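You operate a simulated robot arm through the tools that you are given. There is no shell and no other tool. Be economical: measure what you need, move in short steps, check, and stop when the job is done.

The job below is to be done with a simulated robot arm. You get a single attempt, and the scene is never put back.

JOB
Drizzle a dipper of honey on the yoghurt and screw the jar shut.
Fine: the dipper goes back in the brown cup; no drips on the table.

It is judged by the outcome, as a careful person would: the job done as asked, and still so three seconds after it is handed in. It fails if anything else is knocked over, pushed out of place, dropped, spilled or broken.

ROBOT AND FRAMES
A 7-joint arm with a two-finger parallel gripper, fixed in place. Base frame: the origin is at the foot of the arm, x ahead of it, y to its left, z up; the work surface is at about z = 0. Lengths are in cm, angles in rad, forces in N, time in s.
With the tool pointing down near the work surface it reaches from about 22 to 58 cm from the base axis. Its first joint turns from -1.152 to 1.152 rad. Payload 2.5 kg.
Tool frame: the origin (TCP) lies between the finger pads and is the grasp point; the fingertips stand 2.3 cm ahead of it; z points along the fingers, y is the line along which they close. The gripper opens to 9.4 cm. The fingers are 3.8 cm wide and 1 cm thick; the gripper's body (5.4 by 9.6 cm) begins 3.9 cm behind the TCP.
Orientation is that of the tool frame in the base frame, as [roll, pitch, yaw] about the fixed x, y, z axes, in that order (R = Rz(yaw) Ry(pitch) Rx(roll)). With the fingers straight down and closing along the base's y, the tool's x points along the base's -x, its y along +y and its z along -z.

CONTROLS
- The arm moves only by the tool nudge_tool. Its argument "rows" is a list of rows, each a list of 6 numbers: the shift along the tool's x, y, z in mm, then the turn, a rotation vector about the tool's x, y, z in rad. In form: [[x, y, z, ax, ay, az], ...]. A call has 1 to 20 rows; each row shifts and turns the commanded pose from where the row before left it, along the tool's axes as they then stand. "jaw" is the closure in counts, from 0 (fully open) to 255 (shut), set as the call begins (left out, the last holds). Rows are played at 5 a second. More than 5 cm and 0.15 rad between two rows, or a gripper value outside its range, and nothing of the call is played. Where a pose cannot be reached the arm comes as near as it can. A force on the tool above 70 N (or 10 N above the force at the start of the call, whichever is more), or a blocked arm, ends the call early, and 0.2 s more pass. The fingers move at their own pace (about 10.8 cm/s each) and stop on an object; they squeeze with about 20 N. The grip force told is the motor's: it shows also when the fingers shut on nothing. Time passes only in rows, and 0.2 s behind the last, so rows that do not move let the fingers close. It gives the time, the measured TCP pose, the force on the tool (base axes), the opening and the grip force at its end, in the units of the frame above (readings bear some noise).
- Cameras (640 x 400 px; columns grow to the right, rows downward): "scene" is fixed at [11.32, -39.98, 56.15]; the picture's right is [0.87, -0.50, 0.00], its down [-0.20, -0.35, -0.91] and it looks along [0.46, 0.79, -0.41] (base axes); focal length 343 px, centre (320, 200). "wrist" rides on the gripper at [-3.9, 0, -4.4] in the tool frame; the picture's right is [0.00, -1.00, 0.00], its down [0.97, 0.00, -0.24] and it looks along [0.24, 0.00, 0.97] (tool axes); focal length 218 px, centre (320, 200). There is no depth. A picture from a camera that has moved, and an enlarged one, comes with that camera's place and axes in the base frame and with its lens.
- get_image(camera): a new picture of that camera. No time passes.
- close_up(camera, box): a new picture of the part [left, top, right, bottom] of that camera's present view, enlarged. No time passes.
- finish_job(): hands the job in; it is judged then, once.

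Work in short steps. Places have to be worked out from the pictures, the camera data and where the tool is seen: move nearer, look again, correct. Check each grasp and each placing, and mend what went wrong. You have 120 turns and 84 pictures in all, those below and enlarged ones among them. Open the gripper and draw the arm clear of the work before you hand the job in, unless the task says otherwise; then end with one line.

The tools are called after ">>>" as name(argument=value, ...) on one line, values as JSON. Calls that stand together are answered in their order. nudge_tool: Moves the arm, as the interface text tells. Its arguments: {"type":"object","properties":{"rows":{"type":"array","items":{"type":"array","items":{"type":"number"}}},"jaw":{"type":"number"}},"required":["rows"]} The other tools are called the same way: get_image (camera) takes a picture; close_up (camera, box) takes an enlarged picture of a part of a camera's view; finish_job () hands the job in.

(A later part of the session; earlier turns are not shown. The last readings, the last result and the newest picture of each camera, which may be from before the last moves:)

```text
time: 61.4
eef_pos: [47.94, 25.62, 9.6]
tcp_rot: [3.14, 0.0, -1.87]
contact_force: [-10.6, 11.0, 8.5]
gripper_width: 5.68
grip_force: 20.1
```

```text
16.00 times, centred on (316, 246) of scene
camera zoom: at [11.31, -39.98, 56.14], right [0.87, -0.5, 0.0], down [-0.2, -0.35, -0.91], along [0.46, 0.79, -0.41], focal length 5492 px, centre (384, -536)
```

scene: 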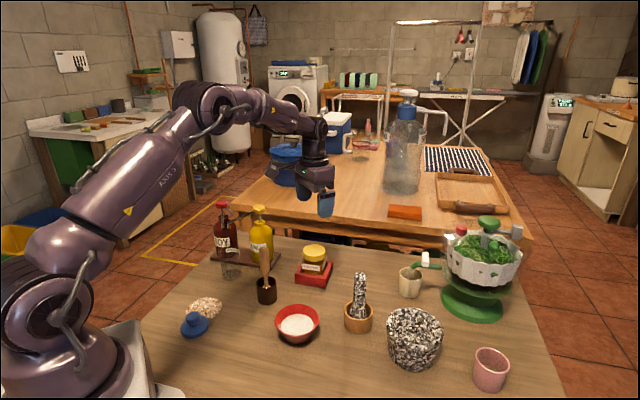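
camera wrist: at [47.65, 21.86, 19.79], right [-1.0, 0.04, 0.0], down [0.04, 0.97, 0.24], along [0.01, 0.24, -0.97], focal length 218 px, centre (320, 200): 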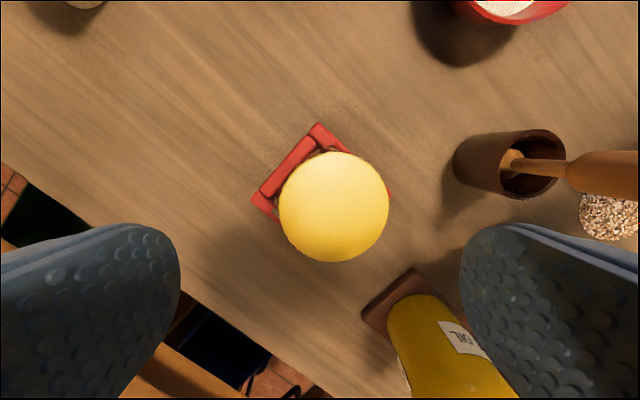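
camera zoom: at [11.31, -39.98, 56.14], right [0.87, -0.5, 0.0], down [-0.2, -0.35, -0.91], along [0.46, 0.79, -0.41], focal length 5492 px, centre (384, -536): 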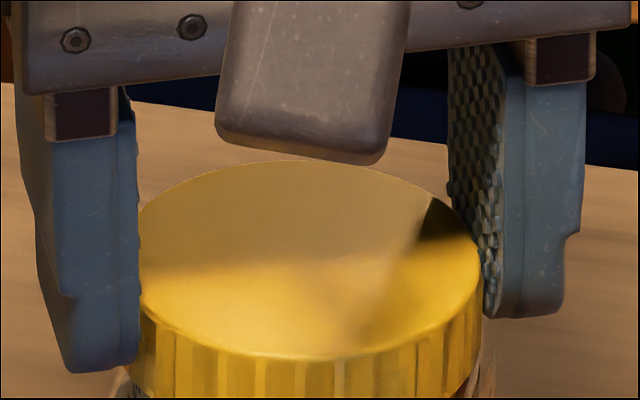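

The knurls did not move, so the pads are slipping on the lid. I test the opposite direction by 0.3 rad to see whether the lid is at a stop or just stiff.

>>> nudge_tool(rows=[[0, 0, 0, 0, 0, 0.1], [0, 0, 0, 0, 0, 0.1], [0, 0, 0, 0, 0, 0.1], [0, 0, 0, 0, 0, 0]])

>>> close_up(camera="scene", box=[304, 238, 328, 254])

```text
time: 62.4
eef_pos: [47.89, 25.67, 9.63]
tcp_rot: [-3.141, 0.001, -2.172]
contact_force: [0.5, 9.5, 9.3]
gripper_width: 5.67
grip_force: 19.8
```

```text
16.00 times, centred on (316, 246) of scene
camera zoom: at [11.31, -39.98, 56.14], right [0.87, -0.5, 0.0], down [-0.2, -0.35, -0.91], along [0.46, 0.79, -0.41], focal length 5492 px, centre (384, -536)
```

zoom: 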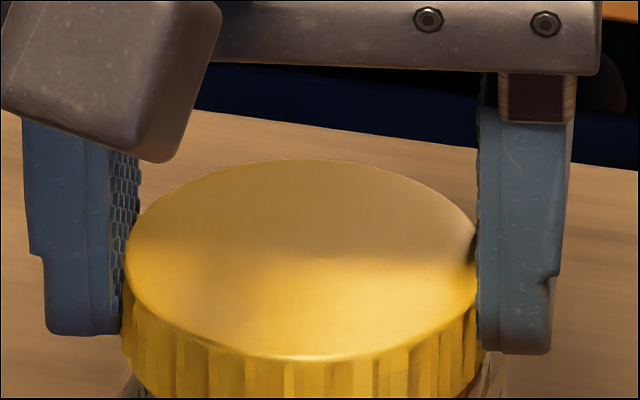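

Clockwise the pattern shifted consistent with the lid turning. Now 0.1 rad counter-clockwise again to see if it follows.

>>> nudge_tool(rows=[[0, 0, 0, 0, 0, -0.05], [0, 0, 0, 0, 0, -0.05], [0, 0, 0, 0, 0, 0]])

>>> close_up(camera="scene", box=[304, 238, 328, 254])

```text
time: 63.2
eef_pos: [48.01, 25.71, 9.56]
tcp_rot: [-3.14, 0.001, -2.069]
contact_force: [-3.3, 6.5, 16.7]
gripper_width: 5.66
grip_force: 20.1
```

```text
16.00 times, centred on (316, 246) of scene
camera zoom: at [11.31, -39.98, 56.14], right [0.87, -0.5, 0.0], down [-0.2, -0.35, -0.91], along [0.46, 0.79, -0.41], focal length 5492 px, centre (384, -536)
```

zoom: 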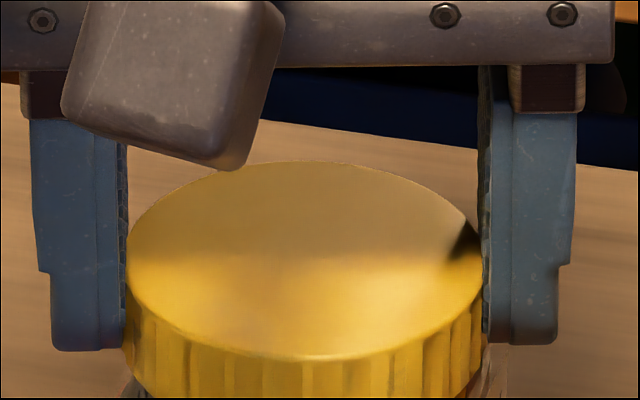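

The lid did follow here (+18 px ≈ 0.1 rad) but pushes up at 17 N. I'll relieve the axial load by 1 mm and keep turning, checking again.

>>> nudge_tool(rows=[[0, 0, -1, 0, 0, 0], [0, 0, -0.2, 0, 0, -0.05], [0, 0, -0.2, 0, 0, -0.05], [0, 0, 0, 0, 0, 0]])

>>> close_up(camera="scene", box=[304, 238, 328, 254])

>>> nudge_tool(rows=[[0, 0, 0, 0, 0, -0.05], [0, 0, 0, 0, 0, -0.05], [0, 0, 0, 0, 0, 0]])

>>> close_up(camera="scene", box=[304, 238, 328, 254])

```text
time: 64.2
eef_pos: [47.86, 25.74, 9.48]
tcp_rot: [-3.141, -0.002, -1.97]
contact_force: [-2.7, 2.4, 12.2]
gripper_width: 5.65
grip_force: 20.1
```

```text
16.00 times, centred on (316, 246) of scene
camera zoom: at [11.31, -39.98, 56.14], right [0.87, -0.5, 0.0], down [-0.2, -0.35, -0.91], along [0.46, 0.79, -0.41], focal length 5492 px, centre (384, -536)
```

zoom: 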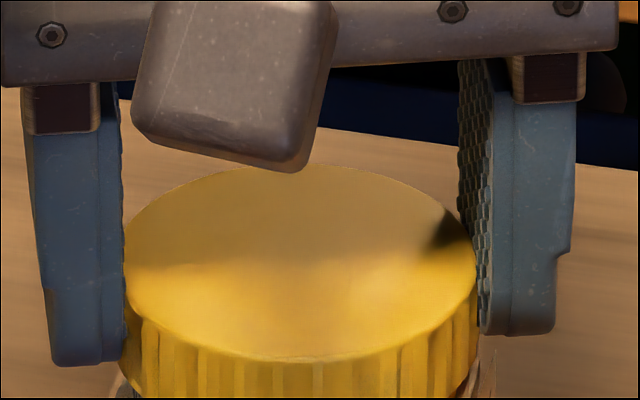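

```text
time: 65.0
eef_pos: [48.03, 25.75, 9.58]
tcp_rot: [3.14, -0.002, -1.871]
contact_force: [-1.2, 0.5, -0.5]
gripper_width: 5.67
grip_force: 19.7
```

```text
16.00 times, centred on (316, 246) of scene
camera zoom: at [11.32, -39.98, 56.15], right [0.87, -0.5, 0.0], down [-0.2, -0.35, -0.91], along [0.46, 0.79, -0.41], focal length 5492 px, centre (384, -536)
```

zoom: 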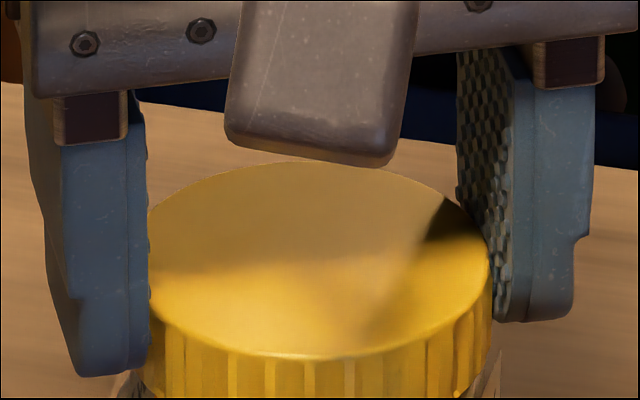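

The lid follows now with near-zero force. I continue in short chunks, keeping the vertical force near zero.

>>> nudge_tool(rows=[[0, 0, -0.05, 0, 0, -0.08], [0, 0, -0.05, 0, 0, -0.08], [0, 0, -0.05, 0, 0, -0.08], [0, 0, -0.05, 0, 0, -0.08], [0, 0, -0.05, 0, 0, -0.08], [0, 0, 0, 0, 0, 0]])

>>> nudge_tool(rows=[[0, 0, -0.05, 0, 0, -0.08], [0, 0, -0.05, 0, 0, -0.08], [0, 0, -0.05, 0, 0, -0.08], [0, 0, -0.05, 0, 0, -0.08], [0, 0, -0.05, 0, 0, -0.08], [0, 0, 0, 0, 0, 0]])

>>> nudge_tool(rows=[[0, 0, -0.05, 0, 0, -0.08], [0, 0, -0.05, 0, 0, -0.08], [0, 0, -0.05, 0, 0, -0.08], [0, 0, -0.05, 0, 0, -0.08], [0, 0, -0.05, 0, 0, -0.08], [0, 0, 0, 0, 0, 0]])

>>> close_up(camera="scene", box=[300, 232, 332, 256])

```text
time: 66.4
eef_pos: [47.89, 25.76, 9.67]
tcp_rot: [-3.141, -0.002, -1.469]
contact_force: [-0.4, 0.7, -0.5]
gripper_width: 5.68
grip_force: 19.9
```

```text
time: 67.8
eef_pos: [47.95, 25.7, 9.74]
tcp_rot: [3.14, -0.001, -1.07]
contact_force: [-1.1, 1.6, 0.7]
gripper_width: 5.68
grip_force: 20.1
```

```text
time: 69.2
eef_pos: [47.95, 25.78, 9.81]
tcp_rot: [-3.14, 0.0, -0.67]
contact_force: [-0.3, 0.6, -0.1]
gripper_width: 5.65
grip_force: 20.3
```

```text
16.00 times, centred on (316, 244) of scene
camera zoom: at [11.32, -39.98, 56.15], right [0.87, -0.5, 0.0], down [-0.2, -0.35, -0.91], along [0.46, 0.79, -0.41], focal length 5492 px, centre (384, -504)
```

zoom: 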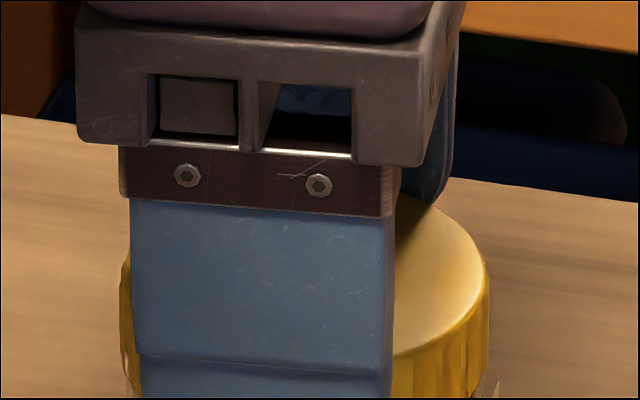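

The forces stayed near zero, so the lid may be free. Lift test.

>>> nudge_tool(rows=[[0, 0, -1.5, 0, 0, 0], [0, 0, -1.5, 0, 0, 0], [0, 0, -1.5, 0, 0, 0], [0, 0, 0, 0, 0, 0]])

>>> close_up(camera="scene", box=[284, 230, 348, 294])

```text
time: 70.2
eef_pos: [48.04, 25.75, 10.19]
tcp_rot: [3.139, 0.0, -0.671]
contact_force: [-1.0, -0.3, -0.6]
gripper_width: 5.69
grip_force: 18.9
```

```text
6.25 times, centred on (316, 262) of scene
camera zoom: at [11.32, -39.98, 56.15], right [0.87, -0.5, 0.0], down [-0.2, -0.35, -0.91], along [0.46, 0.79, -0.41], focal length 2145 px, centre (345, -188)
```

zoom: 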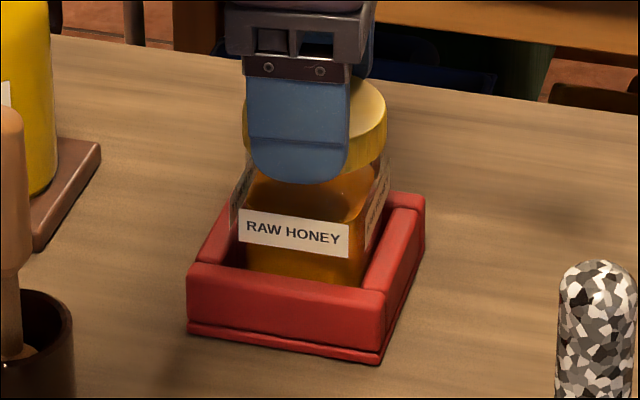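

The lid is free, with the jar staying down. I lift it 5 cm, turn to yaw −π/2 and look before carrying it to a clear spot near (48, 14.5).

>>> nudge_tool(rows=[[0, 0, -10, 0, 0, 0], [0, 0, -20, 0, 0, 0], [0, 0, -20, 0, 0, 0], [0, 0, 0, 0, 0, 0.15], [0, 0, 0, 0, 0, 0.15], [0, 0, 0, 0, 0, 0.15], [0, 0, 0, 0, 0, 0.15], [0, 0, 0, 0, 0, 0.15], [0, 0, 0, 0, 0, 0.15], [0, 0, 0, 0, 0, 0]])

>>> get_image(camera="wrist")

>>> close_up(camera="scene", box=[260, 200, 420, 340])

```text
time: 72.4
eef_pos: [48.04, 25.78, 15.19]
tcp_rot: [-3.141, -0.002, -1.572]
contact_force: [-0.6, 0.0, -0.3]
gripper_width: 5.65
grip_force: 19.9
```

```text
40 pictures are left
camera wrist: at [48.0, 29.67, 19.61], right [1.0, 0.0, 0.0], down [0.0, -0.97, 0.24], along [0.0, -0.24, -0.97], focal length 218 px, centre (320, 200)
```

wrist: 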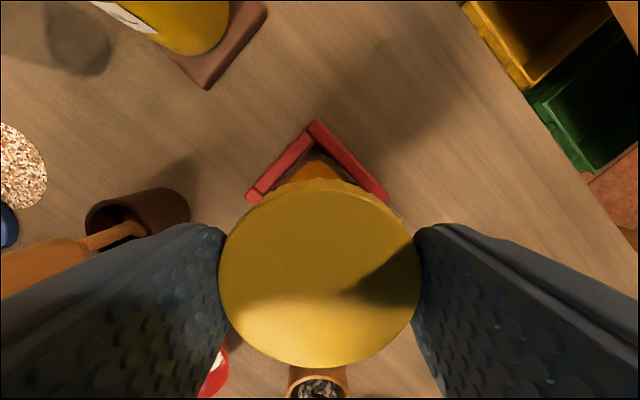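

```text
2.86 times, centred on (340, 270) of scene
camera zoom: at [11.32, -39.98, 56.15], right [0.87, -0.5, 0.0], down [-0.2, -0.35, -0.91], along [0.46, 0.79, -0.41], focal length 981 px, centre (263, 0)
```

zoom: 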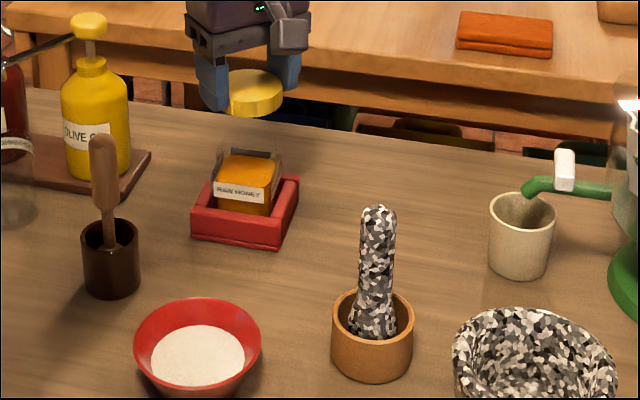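

The lid is held and the jar is open. I carry it to (48, 14.5) and lower to just above the table.

>>> nudge_tool(rows=[[28, 0, 0, 0, 0, 0], [28, 0, 0, 0, 0, 0], [28, 0, 0, 0, 0, 0], [28, 0, 0, 0, 0, 0], [0, 0, 30, 0, 0, 0], [0, 0, 30, 0, 0, 0], [0, 0, 30, 0, 0, 0], [0, 0, 22, 0, 0, 0], [0, 0, 0, 0, 0, 0]])

>>> close_up(camera="scene", box=[280, 220, 380, 320])

```text
time: 74.3
eef_pos: [48.99, 14.43, 5.38]
tcp_rot: [-3.118, -0.001, -1.568]
contact_force: [-0.8, 0.0, 13.8]
gripper_width: 5.68
grip_force: 20.1
stopped in row 9: the force on the tool passed its limit (the readings are from after the stop); the commanded pose is now the measured one
```

```text
4.00 times, centred on (330, 270) of scene
camera zoom: at [11.31, -39.98, 56.15], right [0.87, -0.5, 0.0], down [-0.2, -0.35, -0.91], along [0.46, 0.79, -0.41], focal length 1373 px, centre (280, -80)
```

zoom: 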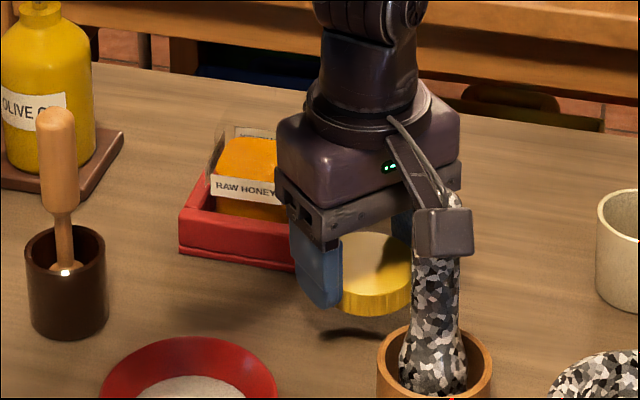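

The force stop at z 5.4 with the tool pushed 1 cm in +x means a block on the wrist touched the pestle. I raise straight up and check the pestle.

>>> nudge_tool(rows=[[0, 0, -10, 0, 0, 0], [0, 0, -25, 0, 0, 0], [0, 0, -35, 0, 0, 0], [0, 0, -25, 0, 0, 0], [0, 0, 0, 0, 0, 0]])

>>> close_up(camera="scene", box=[260, 200, 420, 340])

```text
time: 75.5
eef_pos: [48.72, 14.46, 14.65]
tcp_rot: [-3.121, -0.004, -1.572]
contact_force: [0.2, 0.5, -0.1]
gripper_width: 5.66
grip_force: 19.9
```

```text
2.86 times, centred on (340, 270) of scene
camera zoom: at [11.32, -39.98, 56.15], right [0.87, -0.5, 0.0], down [-0.2, -0.35, -0.91], along [0.46, 0.79, -0.41], focal length 981 px, centre (263, 0)
```

zoom: 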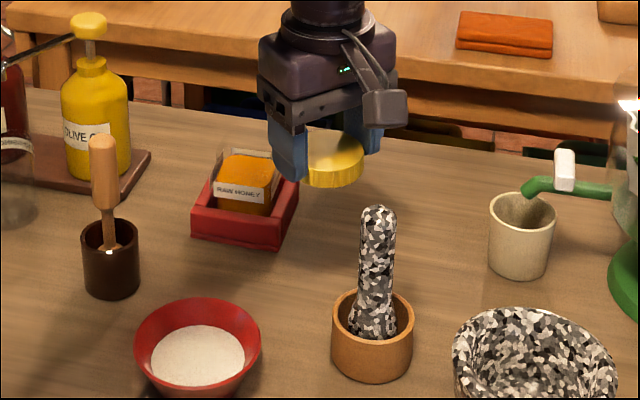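

The pestle and cup are undisturbed. A better spot is open table at about (53, 16.3) with yaw π (wrist block along −x). I turn there and lower.

>>> nudge_tool(rows=[[0, 0, 0, -0.0205, 0, 0], [0, 0, 0, 0, 0, 0.143], [0, 0, 0, 0, 0, 0.143], [0, 0, 0, 0, 0, 0.143], [0, 0, 0, 0, 0, 0.143], [0, 0, 0, 0, 0, 0.143], [0, 0, 0, 0, 0, 0.143], [0, 0, 0, 0, 0, 0.143], [0, 0, 0, 0, 0, 0.143], [0, 0, 0, 0, 0, 0.143], [0, 0, 0, 0, 0, 0.143], [0, 0, 0, 0, 0, 0.143], [-21.5, 9, 0, 0, 0, 0], [-21.5, 9.5, 0, 0, 0, 0], [0, 0, 35, 0, 0, 0], [0, 0, 35, 0, 0, 0], [0, 0, 30, 0, 0, 0], [0, 0, 0, 0, 0, 0]])

>>> close_up(camera="scene", box=[280, 220, 420, 340])

```text
time: 79.3
eef_pos: [52.84, 16.51, 4.55]
tcp_rot: [3.141, 0.001, 3.14]
contact_force: [-0.6, -1.1, 0.4]
gripper_width: 5.68
grip_force: 20.0
```

```text
3.33 times, centred on (350, 280) of scene
camera zoom: at [11.32, -39.98, 56.15], right [0.87, -0.5, 0.0], down [-0.2, -0.35, -0.91], along [0.46, 0.79, -0.41], focal length 1144 px, centre (220, -67)
```

zoom: 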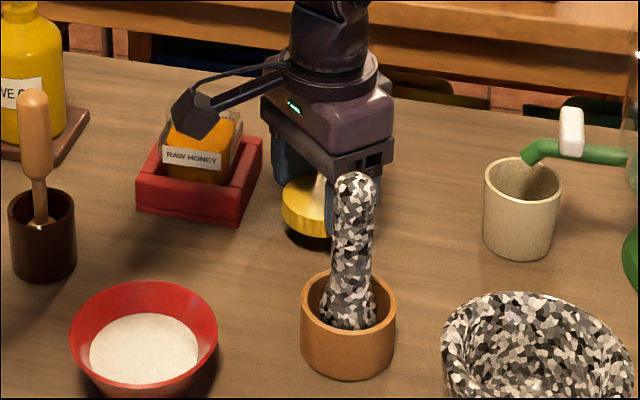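

Clear of everything. Lowering the last 2 cm to contact in small steps.

>>> nudge_tool(rows=[[0, 0, 8, 0, 0, 0], [0, 0, 6, 0, 0, 0], [0, 0, 2, 0, 0, 0], [0, 0, 2, 0, 0, 0], [0, 0, 2, 0, 0, 0], [0, 0, 1, 0, 0, 0]])

```text
time: 80.7
eef_pos: [52.84, 16.38, 2.64]
tcp_rot: [-3.14, 0.003, 3.14]
contact_force: [-2.1, -1.0, 6.2]
gripper_width: 5.66
grip_force: 20.1
```

The lid has touched the table at TCP z≈2.64. I release and rise.

>>> nudge_tool(rows=[[0, 0, 0, 0, 0, 0], [0, 0, 0, 0, 0, 0], [0, 0, -20, 0, 0, 0], [0, 0, -40, 0, 0, 0], [0, 0, -45, 0, 0, 0], [0, 0, -45, 0, 0, 0], [0, 0, 0, 0, 0, 0]], jaw=0)

>>> get_image(camera="wrist")

```text
time: 82.3
eef_pos: [52.95, 16.37, 17.7]
tcp_rot: [-3.139, 0.0, 3.139]
contact_force: [0.2, -0.5, -0.9]
gripper_width: 9.41
grip_force: 0.0
```

```text
35 pictures are left
camera wrist: at [56.81, 16.47, 21.91], right [0.0, -1.0, 0.0], down [-0.97, 0.0, 0.24], along [-0.24, 0.0, -0.97], focal length 218 px, centre (320, 200)
```

wrist: 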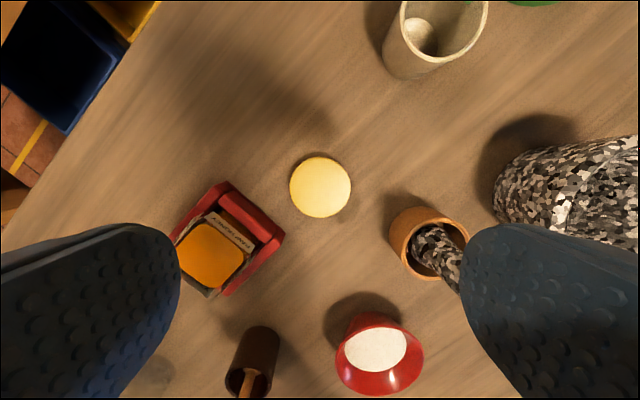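

The lid rests at (53.0, 16.45). The jar's honey surface is at about z 5 and (47.8, 25.6). Now I move over the dipper at (33.7, 23.5), open, and look.

>>> nudge_tool(rows=[[32, 11.9, -5, 0, 0, 0], [32, 11.9, -5, 0, 0, 0], [32, 11.9, -5, 0, 0, 0], [32, 11.9, -5, 0, 0, 0], [32, 11.9, -5, 0, 0, 0], [32, 11.9, -5, 0, 0, 0], [0, 0, 0, 0, 0, 0]])

>>> get_image(camera="wrist")

```text
time: 83.9
eef_pos: [33.88, 23.38, 20.53]
tcp_rot: [3.14, 0.001, 3.14]
contact_force: [0.1, -0.2, 0.2]
gripper_width: 9.4
grip_force: 0.0
```

```text
34 pictures are left
camera wrist: at [37.81, 23.43, 24.85], right [0.0, -1.0, 0.0], down [-0.97, 0.0, 0.24], along [-0.24, 0.0, -0.97], focal length 218 px, centre (320, 200)
```

wrist: 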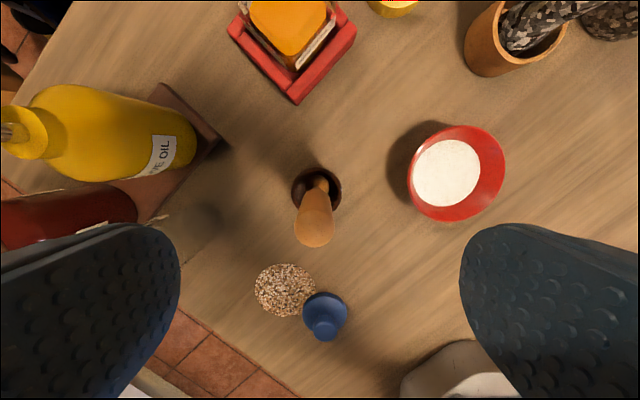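

The dipper leans slightly toward −x, with its top at about (33.4, 23.7) and stem at (34.5, 23.4) near the cup rim. I descend to TCP z≈12.2 at (33.6, 23.65) and close.

>>> nudge_tool(rows=[[2.8, 2.8, 0, 0, 0, 0], [0, 0, 30, 0, 0, 0], [0, 0, 30, 0, 0, 0], [0, 0, 23, 0, 0, 0], [0, 0, 0, 0, 0, 0]])

>>> nudge_tool(rows=[[0, 0, 0, 0, 0, 0], [0, 0, 0, 0, 0, 0], [0, 0, 0, 0, 0, 0], [0, 0, 0, 0, 0, 0], [0, 0, 0, 0, 0, 0]], jaw=255)

>>> close_up(camera="scene", box=[210, 220, 340, 330])

```text
time: 85.1
eef_pos: [33.53, 23.9, 12.01]
tcp_rot: [-3.141, 0.0, 3.14]
contact_force: [-0.4, -0.7, -0.3]
gripper_width: 9.41
grip_force: 0.1
```

```text
time: 86.3
eef_pos: [33.48, 23.91, 12.1]
tcp_rot: [-3.139, 0.002, 3.139]
contact_force: [0.4, -0.2, 0.2]
gripper_width: 2.06
grip_force: 20.2
```

```text
3.64 times, centred on (275, 275) of scene
camera zoom: at [11.32, -39.98, 56.15], right [0.87, -0.5, 0.0], down [-0.2, -0.35, -0.91], along [0.46, 0.79, -0.41], focal length 1248 px, centre (484, -73)
```

zoom: 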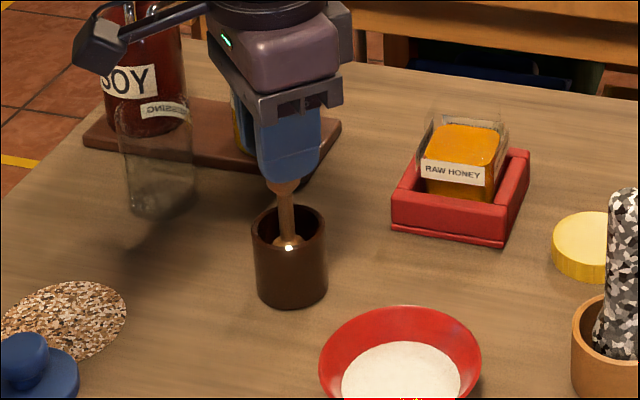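

Handle gripped (2.06 cm). I lift straight up 10 cm and look.

>>> nudge_tool(rows=[[0, 0, -10, 0, 0, 0], [0, 0, -20, 0, 0, 0], [0, 0, -35, 0, 0, 0], [0, 0, -35, 0, 0, 0], [0, 0, 0, 0, 0, 0]])

>>> close_up(camera="scene", box=[210, 200, 350, 310])

>>> get_image(camera="wrist")

```text
time: 87.5
eef_pos: [33.49, 24.0, 22.27]
tcp_rot: [-3.14, 0.001, 3.14]
contact_force: [-0.2, -0.6, -0.6]
gripper_width: 2.04
grip_force: 19.6
```

```text
3.64 times, centred on (280, 255) of scene
camera zoom: at [11.32, -39.98, 56.15], right [0.87, -0.5, 0.0], down [-0.2, -0.35, -0.91], along [0.46, 0.79, -0.41], focal length 1248 px, centre (466, 0)
```

zoom: 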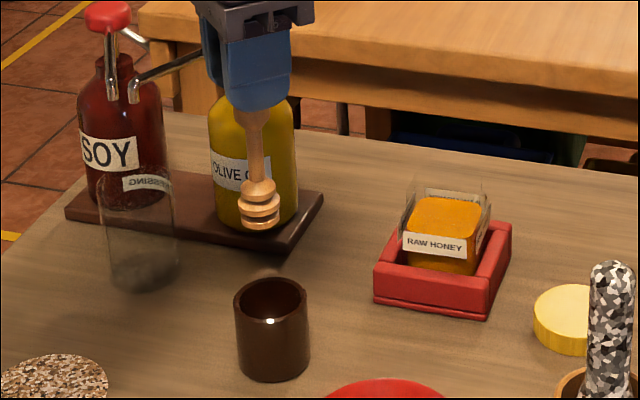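

```text
31 pictures are left
camera wrist: at [37.28, 24.01, 26.57], right [0.0, -1.0, 0.0], down [-0.97, 0.0, 0.24], along [-0.24, 0.0, -0.97], focal length 218 px, centre (320, 200)
```

wrist: 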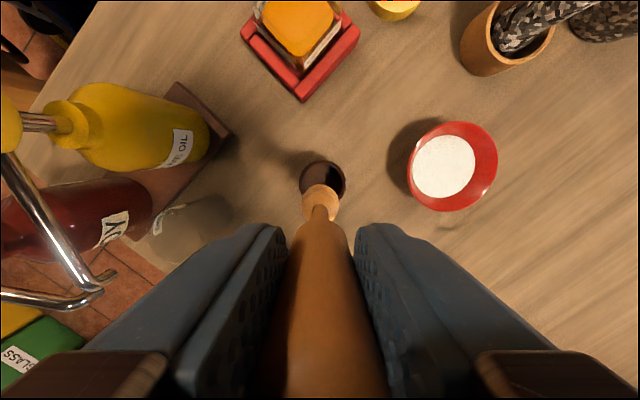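

The dipper hangs near vertical, with its tip about 11.4 cm below the TCP. I move over the jar at (47.95, 25.65) and look before dipping.

>>> nudge_tool(rows=[[-36, 4.4, 0, 0, 0, 0], [-36, 4.4, 0, 0, 0, 0], [-36, 4.4, 0, 0, 0, 0], [-36, 4.4, 0, 0, 0, 0], [0, 0, 0, 0, 0, 0]])

>>> close_up(camera="scene", box=[270, 210, 360, 290])

>>> close_up(camera="wrist", box=[220, 100, 420, 300])

```text
time: 88.7
eef_pos: [47.89, 25.49, 22.16]
tcp_rot: [-3.141, -0.001, 3.139]
contact_force: [0.2, 0.2, 0.9]
gripper_width: 2.08
grip_force: 19.9
```

```text
5.00 times, centred on (315, 250) of scene
camera zoom: at [11.32, -39.98, 56.15], right [0.87, -0.5, 0.0], down [-0.2, -0.35, -0.91], along [0.46, 0.79, -0.41], focal length 1716 px, centre (345, -50)
```

zoom: 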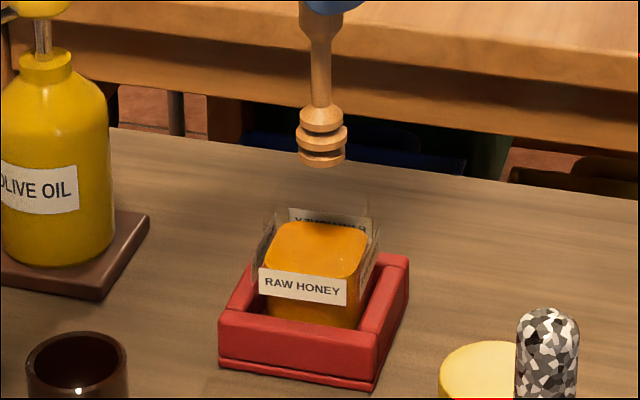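

```text
2.00 times, centred on (320, 200) of wrist
camera zoom: at [51.8, 25.62, 26.51], right [0.0, -1.0, 0.0], down [-0.97, 0.0, 0.24], along [-0.24, 0.0, -0.97], focal length 436 px, centre (320, 200)
```

zoom: 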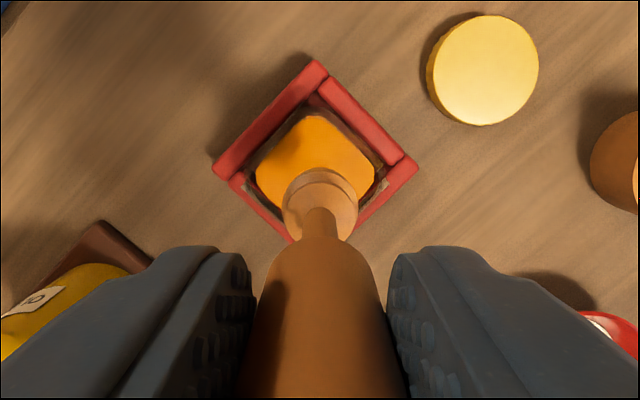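

The dipper tip is at about (48.0, 25.6, 10.8). Honey is centred near (48.1, 25.8) with its surface at z≈5.3. I lower in steps until the head is submerged.

>>> nudge_tool(rows=[[-1.5, 2, 20, 0, 0, 0], [0, 0, 20, 0, 0, 0], [0, 0, 15, 0, 0, 0], [0, 0, 10, 0, 0, 0], [0, 0, 8, 0, 0, 0], [0, 0, 6, 0, 0, 0], [0, 0, 0, 0, 0, 0]])

>>> close_up(camera="scene", box=[270, 210, 360, 290])

```text
time: 90.3
eef_pos: [48.0, 25.65, 14.36]
tcp_rot: [-3.14, 0.002, 3.14]
contact_force: [-1.1, 0.2, -0.6]
gripper_width: 2.06
grip_force: 20.0
```

```text
5.00 times, centred on (315, 250) of scene
camera zoom: at [11.32, -39.98, 56.15], right [0.87, -0.5, 0.0], down [-0.2, -0.35, -0.91], along [0.46, 0.79, -0.41], focal length 1716 px, centre (345, -50)
```

zoom: 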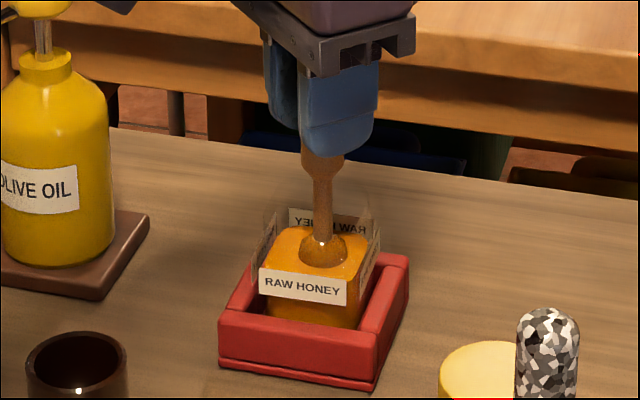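

The head is almost under. 7 mm deeper, then a twirl of ±0.45 rad to load it.

>>> nudge_tool(rows=[[0, 0, 4, 0, 0, 0], [0, 0, 4, 0, 0, 0], [0, 0, 0, 0, 0, -0.15], [0, 0, 0, 0, 0, -0.15], [0, 0, 0, 0, 0, -0.15], [0, 0, 0, 0, 0, 0.15], [0, 0, 0, 0, 0, 0.15], [0, 0, 0, 0, 0, 0.15], [0, 0, 0, 0, 0, 0.15], [0, 0, 0, 0, 0, 0.15], [0, 0, 0, 0, 0, -0.15], [0, 0, 0, 0, 0, -0.15], [0, 0, 0, 0, 0, 0]])

>>> nudge_tool(rows=[[0, 0, -8, 0, 0, 0], [0, 0, -15, 0, 0, 0], [0, 0, -20, 0, 0, 0], [0, 0, -12, 0, 0, 0]])

>>> close_up(camera="scene", box=[270, 210, 360, 290])

```text
time: 93.1
eef_pos: [47.97, 25.83, 13.6]
tcp_rot: [-3.138, 0.001, 3.14]
contact_force: [1.5, 0.0, 0.1]
gripper_width: 2.05
grip_force: 19.6
```

```text
time: 94.1
eef_pos: [48.0, 25.86, 19.16]
tcp_rot: [-3.14, 0.002, 3.141]
contact_force: [-0.2, 0.2, -1.3]
gripper_width: 2.07
grip_force: 19.7
```

```text
5.00 times, centred on (315, 250) of scene
camera zoom: at [11.32, -39.98, 56.15], right [0.87, -0.5, 0.0], down [-0.2, -0.35, -0.91], along [0.46, 0.79, -0.41], focal length 1716 px, centre (345, -50)
```

zoom: 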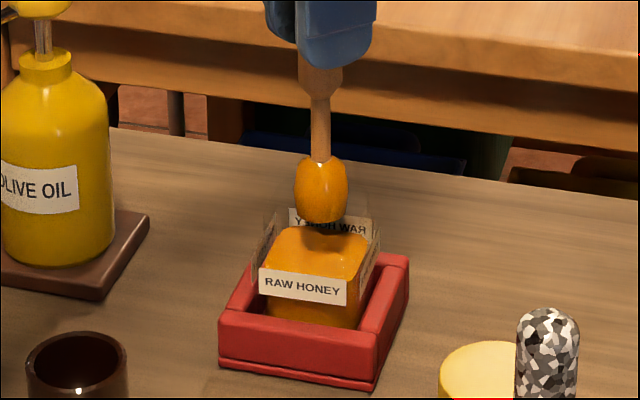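

The head is coated. I hold 1 s above the jar to see whether it drips.

>>> nudge_tool(rows=[[0, 0, -8, 0, 0, 0], [0, 0, 0, 0, 0, 0], [0, 0, 0, 0, 0, 0], [0, 0, 0, 0, 0, 0]])

>>> close_up(camera="scene", box=[270, 210, 360, 290])

```text
time: 95.1
eef_pos: [48.03, 25.75, 19.96]
tcp_rot: [-3.141, 0.001, -3.141]
contact_force: [0.1, 0.5, -0.2]
gripper_width: 2.06
grip_force: 19.8
```

```text
5.00 times, centred on (315, 250) of scene
camera zoom: at [11.32, -39.98, 56.15], right [0.87, -0.5, 0.0], down [-0.2, -0.35, -0.91], along [0.46, 0.79, -0.41], focal length 1716 px, centre (345, -50)
```

zoom: 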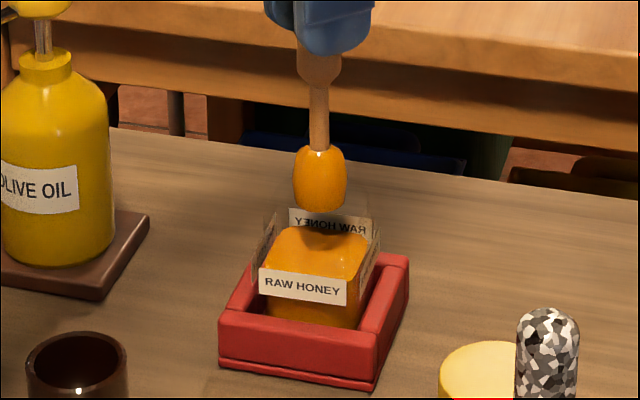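

No thread is visible. A tighter look after another 0.6 s will show whether honey is leaving the head.

>>> nudge_tool(rows=[[0, 0, 0, 0, 0, 0], [0, 0, 0, 0, 0, 0]])

>>> close_up(camera="scene", box=[302, 235, 326, 259])

```text
time: 95.7
eef_pos: [48.06, 25.77, 19.84]
tcp_rot: [-3.14, 0.003, 3.141]
contact_force: [-0.4, 0.0, -0.4]
gripper_width: 2.06
grip_force: 20.1
```

```text
16.00 times, centred on (314, 247) of scene
camera zoom: at [11.32, -39.98, 56.15], right [0.87, -0.5, 0.0], down [-0.2, -0.35, -0.91], along [0.46, 0.79, -0.41], focal length 5492 px, centre (416, -552)
```

zoom: 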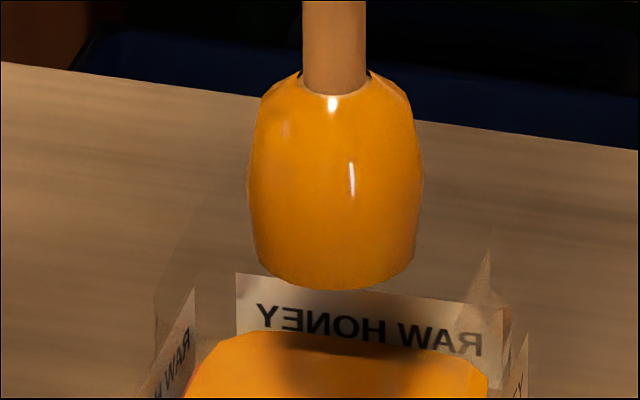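

Nothing is falling. To minimise the drip risk I re-dip, then lift and carry briskly (about 1.4 s) to above the bowl at (35.1, 10.5), in one call.

>>> nudge_tool(rows=[[0, 0, 20, 0, 0, 0], [0, 0, 22, 0, 0, 0], [0, 0, 20, 0, 0, 0], [0, 0, 0, 0, 0, 0.12], [0, 0, 0, 0, 0, -0.12], [0, 0, 0, 0, 0, 0], [0, 0, -30, 0, 0, 0], [0, 0, -32, 0, 0, 0], [26, -30.5, 0, 0, 0, 0], [26, -30.5, 0, 0, 0, 0], [26, -30.5, 0, 0, 0, 0], [26, -30.5, 0, 0, 0, 0], [26, -30.5, 0, 0, 0, 0], [0, 0, 20, 0, 0, 0]])

>>> close_up(camera="scene", box=[240, 240, 360, 350])

```text
time: 98.7
eef_pos: [34.99, 10.53, 17.96]
tcp_rot: [-3.14, 0.001, -3.14]
contact_force: [-0.3, 0.0, -0.9]
gripper_width: 2.0
grip_force: 20.5
```

```text
3.64 times, centred on (300, 295) of scene
camera zoom: at [11.31, -39.98, 56.15], right [0.87, -0.5, 0.0], down [-0.2, -0.35, -0.91], along [0.46, 0.79, -0.41], focal length 1248 px, centre (393, -146)
```

zoom: 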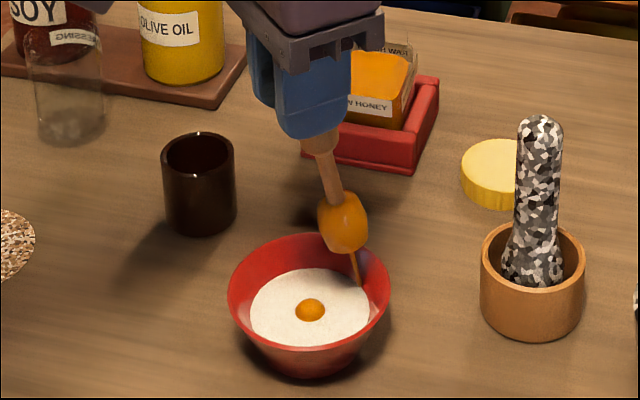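

Honey is flowing onto the yoghurt, but the dipper has swung slightly toward +x in the grip. I shift −x 2 cm so the stream falls at the centre.

>>> nudge_tool(rows=[[10, 0, 0, 0, 0, 0], [10, 0, 0, 0, 0, 0]])

>>> close_up(camera="scene", box=[240, 240, 360, 350])

```text
time: 99.3
eef_pos: [32.89, 10.59, 17.85]
tcp_rot: [-3.139, 0.002, 3.141]
contact_force: [0.1, 0.9, 0.4]
gripper_width: 1.98
grip_force: 19.9
```

```text
3.64 times, centred on (300, 295) of scene
camera zoom: at [11.32, -39.98, 56.15], right [0.87, -0.5, 0.0], down [-0.2, -0.35, -0.91], along [0.46, 0.79, -0.41], focal length 1248 px, centre (393, -146)
```

zoom: 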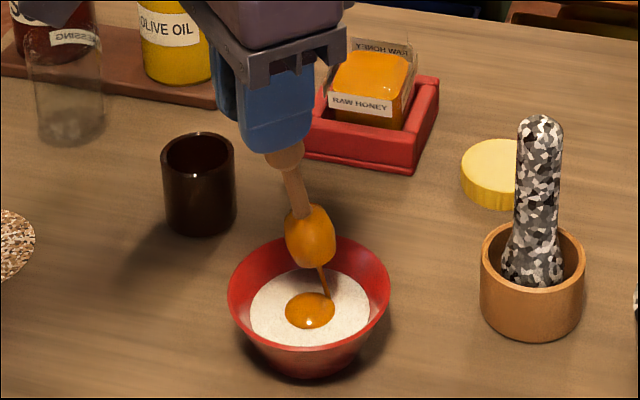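

The stream now lands on the yoghurt. I hold with a tiny shift and let it drain.

>>> nudge_tool(rows=[[5, 0, 0, 0, 0, 0], [0, 4, 0, 0, 0, 0], [0, 0, 0, 0, 0, 0], [0, 0, 0, 0, 0, 0], [0, -4, 0, 0, 0, 0], [0, -4, 0, 0, 0, 0], [0, 0, 0, 0, 0, 0], [0, 0, 0, 0, 0, 0], [0, 4, 0, 0, 0, 0], [0, 0, 0, 0, 0, 0], [0, 0, 0, 0, 0, 0], [0, 0, 0, 0, 0, 0], [0, 0, 0, 0, 0, 0], [0, 0, 0, 0, 0, 0], [0, 0, 0, 0, 0, 0], [0, 0, 0, 0, 0, 0], [0, 0, 0, 0, 0, 0], [0, 0, 0, 0, 0, 0], [0, 0, 0, 0, 0, 0], [0, 0, 0, 0, 0, 0]])

>>> close_up(camera="scene", box=[240, 240, 360, 350])

```text
time: 103.5
eef_pos: [32.49, 10.52, 17.99]
tcp_rot: [-3.139, 0.0, 3.14]
contact_force: [0.2, 1.2, -1.4]
gripper_width: 1.95
grip_force: 19.9
```

```text
3.64 times, centred on (300, 295) of scene
camera zoom: at [11.32, -39.98, 56.15], right [0.87, -0.5, 0.0], down [-0.2, -0.35, -0.91], along [0.46, 0.79, -0.41], focal length 1248 px, centre (393, -146)
```

zoom: 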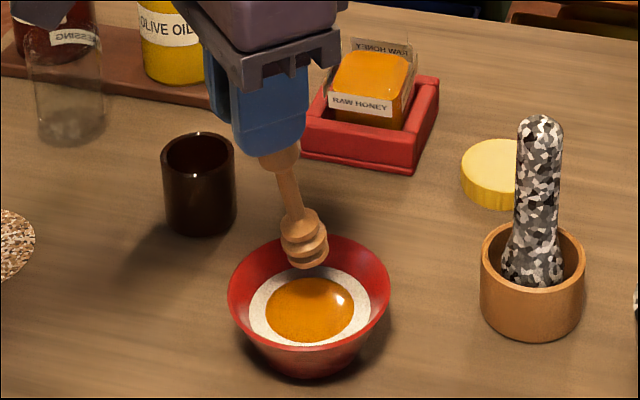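

The dipper has emptied onto the yoghurt and the head is clean. I raise 5 cm, move over the brown cup, and tilt the tool 0.24 rad to bring the dipper vertical again.

>>> nudge_tool(rows=[[0, 0, 0, 0, 0, 0], [0, 0, 0, 0, 0, 0], [0, 0, -25, 0, 0, 0], [0, 0, -25, 0, 0, 0], [-5, 44, 0, 0, 0, 0], [-5, 44, 0, 0, 0, 0], [-5, 43, 0, 0, 0, 0], [0, 0, 0, 0, 0.12, 0], [0, 0, 0, 0, 0.12, 0], [0, 0, 0, 0, 0, 0]])

>>> close_up(camera="scene", box=[210, 210, 330, 320])

>>> get_image(camera="wrist")

```text
time: 105.7
eef_pos: [34.28, 23.63, 22.83]
tcp_rot: [-3.14, -0.239, 3.14]
contact_force: [0.0, -0.1, 0.7]
gripper_width: 1.94
grip_force: 20.1
```

```text
3.64 times, centred on (270, 265) of scene
camera zoom: at [11.32, -39.98, 56.15], right [0.87, -0.5, 0.0], down [-0.2, -0.35, -0.91], along [0.46, 0.79, -0.41], focal length 1248 px, centre (502, -36)
```

zoom: 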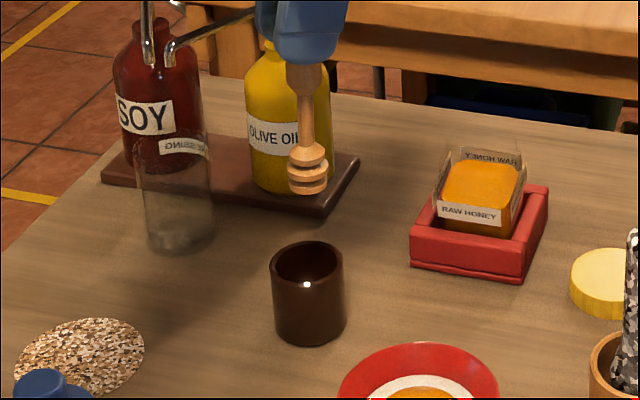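

```text
20 pictures are left
camera wrist: at [39.07, 23.66, 26.1], right [0.0, -1.0, 0.0], down [-0.89, 0.0, 0.46], along [-0.46, 0.0, -0.89], focal length 218 px, centre (320, 200)
```

wrist: 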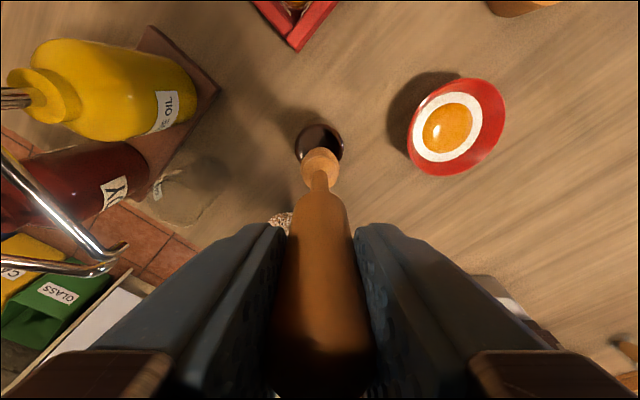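

The tip is at about (34.05, 23.65, 10.7), right over the cup centre (33.95, 23.7). I lower vertically.

>>> nudge_tool(rows=[[-3.57, 0, 14.57, 0, 0, 0], [-3.57, 0, 14.57, 0, 0, 0], [-3.57, 0, 14.57, 0, 0, 0], [-3.57, 0, 14.57, 0, 0, 0], [-3.57, 0, 14.57, 0, 0, 0], [-2.38, 0, 9.71, 0, 0, 0], [0, 0, 0, 0, 0, 0]])

>>> close_up(camera="scene", box=[210, 210, 330, 320])

```text
time: 107.3
eef_pos: [33.94, 23.67, 14.13]
tcp_rot: [-3.138, -0.239, 3.139]
contact_force: [-0.4, 0.0, 0.2]
gripper_width: 1.95
grip_force: 20.2
```

```text
3.64 times, centred on (270, 265) of scene
camera zoom: at [11.32, -39.98, 56.15], right [0.87, -0.5, 0.0], down [-0.2, -0.35, -0.91], along [0.46, 0.79, -0.41], focal length 1248 px, centre (502, -36)
```

zoom: 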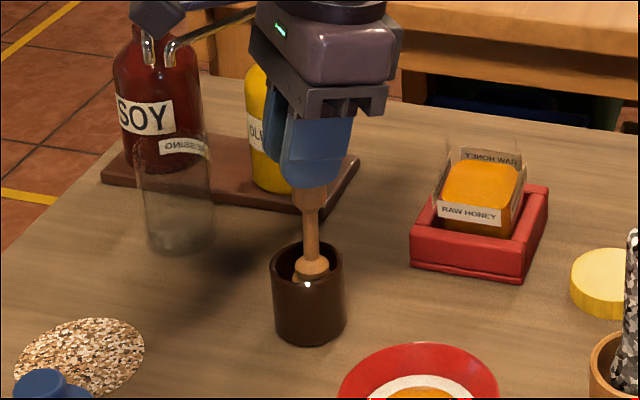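

The head is inside the cup without contact. I lower the last bit in small steps until it touches bottom.

>>> nudge_tool(rows=[[-1.2, 0, 4.85, 0, 0, 0], [-0.5, 0, 1.94, 0, 0, 0], [-0.5, 0, 1.94, 0, 0, 0], [-0.5, 0, 1.94, 0, 0, 0], [0, 0, 0, 0, 0, 0]])

```text
time: 108.5
eef_pos: [34.02, 23.76, 13.29]
tcp_rot: [-3.141, -0.237, 3.14]
contact_force: [-0.6, 0.0, -0.3]
gripper_width: 1.98
grip_force: 19.6
```

>>> nudge_tool(rows=[[-0.5, 0, 1.94, 0, 0, 0], [-0.5, 0, 1.94, 0, 0, 0], [-0.25, 0, 0.97, 0, 0, 0], [0, 0, 0, 0, 0, 0]])

```text
time: 109.5
eef_pos: [34.1, 23.64, 12.91]
tcp_rot: [-3.141, -0.235, 3.139]
contact_force: [-0.9, -1.9, 21.0]
gripper_width: 1.97
grip_force: 19.8
```

The dipper touches the cup floor. I ease up 1 mm, open, and rise vertically.

>>> nudge_tool(rows=[[0.3, 0, -1.2, 0, 0, 0], [0, 0, 0, 0, 0, 0]])

>>> nudge_tool(rows=[[0, 0, 0, 0, 0, 0], [0, 0, 0, 0, 0, 0], [0, 0, 0, 0, 0, 0], [4.76, 0, -19.4, 0, 0, 0], [9.5, 0, -38.8, 0, 0, 0], [9.5, 0, -38.8, 0, 0, 0], [0, 0, 0, 0, -0.12, 0], [0, 0, 0, 0, -0.12, 0], [0, 0, 0, 0, 0, 0]], jaw=0)

>>> close_up(camera="scene", box=[200, 200, 380, 340])

```text
time: 110.1
eef_pos: [34.06, 23.69, 12.78]
tcp_rot: [-3.14, -0.241, 3.14]
contact_force: [1.9, 0.7, 2.8]
gripper_width: 1.95
grip_force: 19.7
```

```text
time: 112.1
eef_pos: [34.17, 23.59, 22.88]
tcp_rot: [-3.14, 0.0, 3.141]
contact_force: [-0.1, -0.6, -0.1]
gripper_width: 9.38
grip_force: 0.0
```

```text
2.86 times, centred on (290, 270) of scene
camera zoom: at [11.32, -39.98, 56.15], right [0.87, -0.5, 0.0], down [-0.2, -0.35, -0.91], along [0.46, 0.79, -0.41], focal length 981 px, centre (406, 0)
```

zoom: 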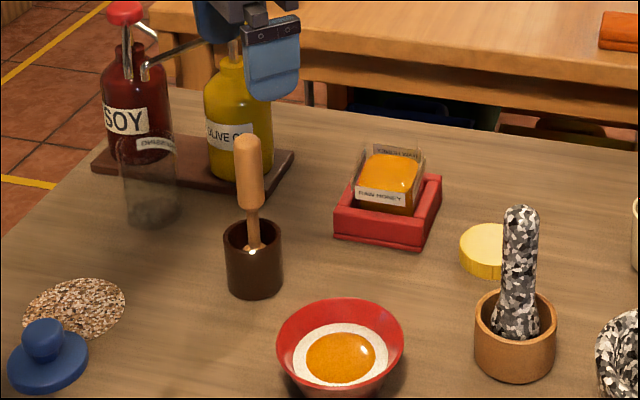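

The dipper stands in the brown cup, honey is on the yoghurt, and the table is clean. Now back to the lid at (53.0, 16.45).

>>> nudge_tool(rows=[[-37.6, -14.3, 0, 0, 0, 0], [-37.6, -14.3, 0, 0, 0, 0], [-37.6, -14.3, 0, 0, 0, 0], [-37.6, -14.3, 0, 0, 0, 0], [-37.6, -14.3, 0, 0, 0, 0], [0, 0, 40, 0, 0, 0], [0, 0, 40, 0, 0, 0], [0, 0, 30, 0, 0, 0], [0, 0, 0, 0, 0, 0]])

>>> get_image(camera="wrist")

```text
time: 114.1
eef_pos: [52.7, 16.46, 11.94]
tcp_rot: [-3.139, 0.001, 3.139]
contact_force: [0.6, -0.4, -0.4]
gripper_width: 9.42
grip_force: 0.1
```

```text
17 pictures are left
camera wrist: at [56.59, 16.47, 16.2], right [0.0, -1.0, 0.0], down [-0.97, 0.0, 0.24], along [-0.24, 0.0, -0.97], focal length 218 px, centre (320, 200)
```

wrist: 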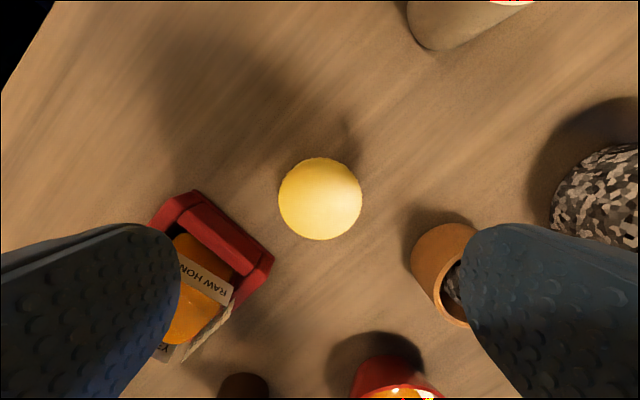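

The lid is at (53.05, 16.47). I adjust +3 mm in x, lower to z 2.75 and grip.

>>> nudge_tool(rows=[[-3, 0, 20, 0, 0, 0], [0, 0, 30, 0, 0, 0], [0, 0, 25, 0, 0, 0], [0, 0, 12, 0, 0, 0], [0, 0, 5, 0, 0, 0], [0, 0, 0, 0, 0, 0]])

>>> nudge_tool(rows=[[0, 0, 0, 0, 0, 0], [0, 0, 0, 0, 0, 0], [0, 0, 0, 0, 0, 0], [0, 0, 0, 0, 0, 0]], jaw=255)

>>> nudge_tool(rows=[[0, 0, -20, 0, 0, 0], [0, 0, -40, 0, 0, 0], [0, 0, -40, 0, 0, 0], [0, 0, -20, 0, 0, 0], [0, 0, 0, 0, 0, 0]])

```text
time: 115.5
eef_pos: [53.15, 16.44, 2.67]
tcp_rot: [-3.14, 0.001, 3.14]
contact_force: [0.4, -0.1, -0.3]
gripper_width: 9.42
grip_force: 0.1
```

```text
time: 116.5
eef_pos: [53.06, 16.34, 2.68]
tcp_rot: [-3.139, 0.003, 3.141]
contact_force: [1.2, 0.5, 0.4]
gripper_width: 5.66
grip_force: 20.6
```

```text
time: 117.7
eef_pos: [53.09, 16.6, 14.81]
tcp_rot: [-3.138, 0.002, 3.141]
contact_force: [-0.5, -0.1, -0.4]
gripper_width: 5.67
grip_force: 19.8
```

The lid is lifted. I carry it over the jar (47.95, 25.74) and rotate to the counter-clockwise end for a long screwing stroke.

>>> nudge_tool(rows=[[17, 30.7, 0, 0, 0, 0], [17, 30.7, 0, 0, 0, 0], [17, 30.7, 0, 0, 0, 0], [0, 0, 0, 0, 0, -0.145], [0, 0, 0, 0, 0, -0.145], [0, 0, 0, 0, 0, -0.145], [0, 0, 0, 0, 0, -0.145], [0, 0, 0, 0, 0, -0.145], [0, 0, 0, 0, 0, -0.145], [0, 0, 0, 0, 0, -0.145], [0, 0, 0, 0, 0, -0.145], [0, 0, 0, 0, 0, -0.145], [0, 0, 0, 0, 0, -0.145], [0, 0, 0, 0, 0, -0.145], [0, 0, 0, 0, 0, -0.145], [0, 0, 0, 0, 0, -0.145], [0, 0, 0, 0, 0, -0.145], [0, 0, 0, 0, 0, -0.145], [0, 0, 0, 0, 0, -0.145], [0, 0, 0, 0, 0, -0.145]])

>>> nudge_tool(rows=[[0, 0, 10, 0, 0, 0], [0, 0, 10, 0, 0, 0], [0, 0, 10, 0, 0, 0], [0, 0, 0, 0, 0, 0]])

>>> close_up(camera="scene", box=[284, 230, 348, 294])

```text
time: 121.9
eef_pos: [48.07, 25.5, 14.8]
tcp_rot: [-3.141, -0.003, -0.673]
contact_force: [0.2, 0.6, 0.1]
gripper_width: 5.67
grip_force: 20.3
```

```text
time: 122.9
eef_pos: [48.07, 25.7, 11.49]
tcp_rot: [3.141, -0.002, -0.678]
contact_force: [0.1, 0.2, 0.5]
gripper_width: 5.67
grip_force: 20.2
```

```text
6.25 times, centred on (316, 262) of scene
camera zoom: at [11.32, -39.98, 56.15], right [0.87, -0.5, 0.0], down [-0.2, -0.35, -0.91], along [0.46, 0.79, -0.41], focal length 2145 px, centre (345, -188)
```

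zoom: 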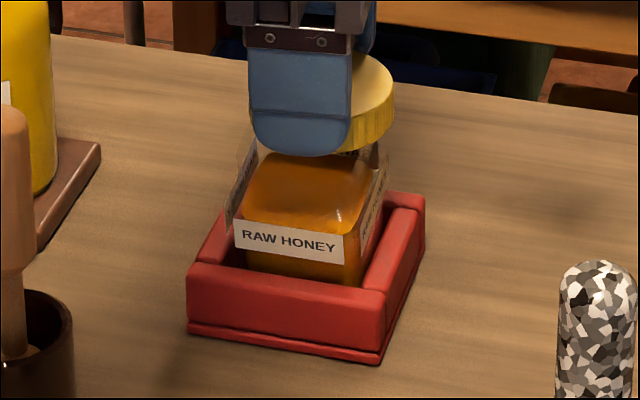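

In this view the lid appears about 5 mm to the right of the jar axis. I check with the wrist view.

>>> get_image(camera="wrist")

```text
15 pictures are left
camera wrist: at [44.97, 28.14, 15.89], right [0.63, 0.78, 0.0], down [0.76, -0.61, 0.24], along [0.19, -0.15, -0.97], focal length 218 px, centre (320, 200)
```

wrist: 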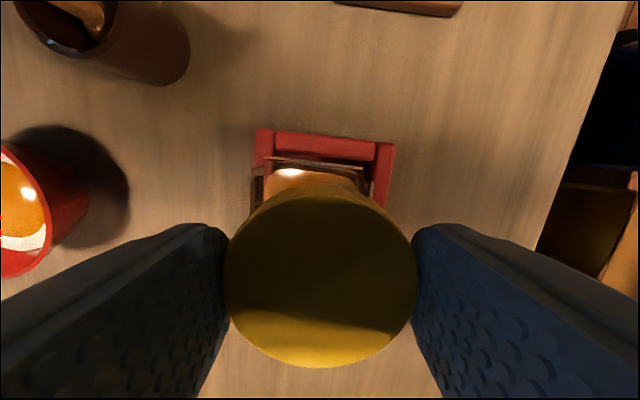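

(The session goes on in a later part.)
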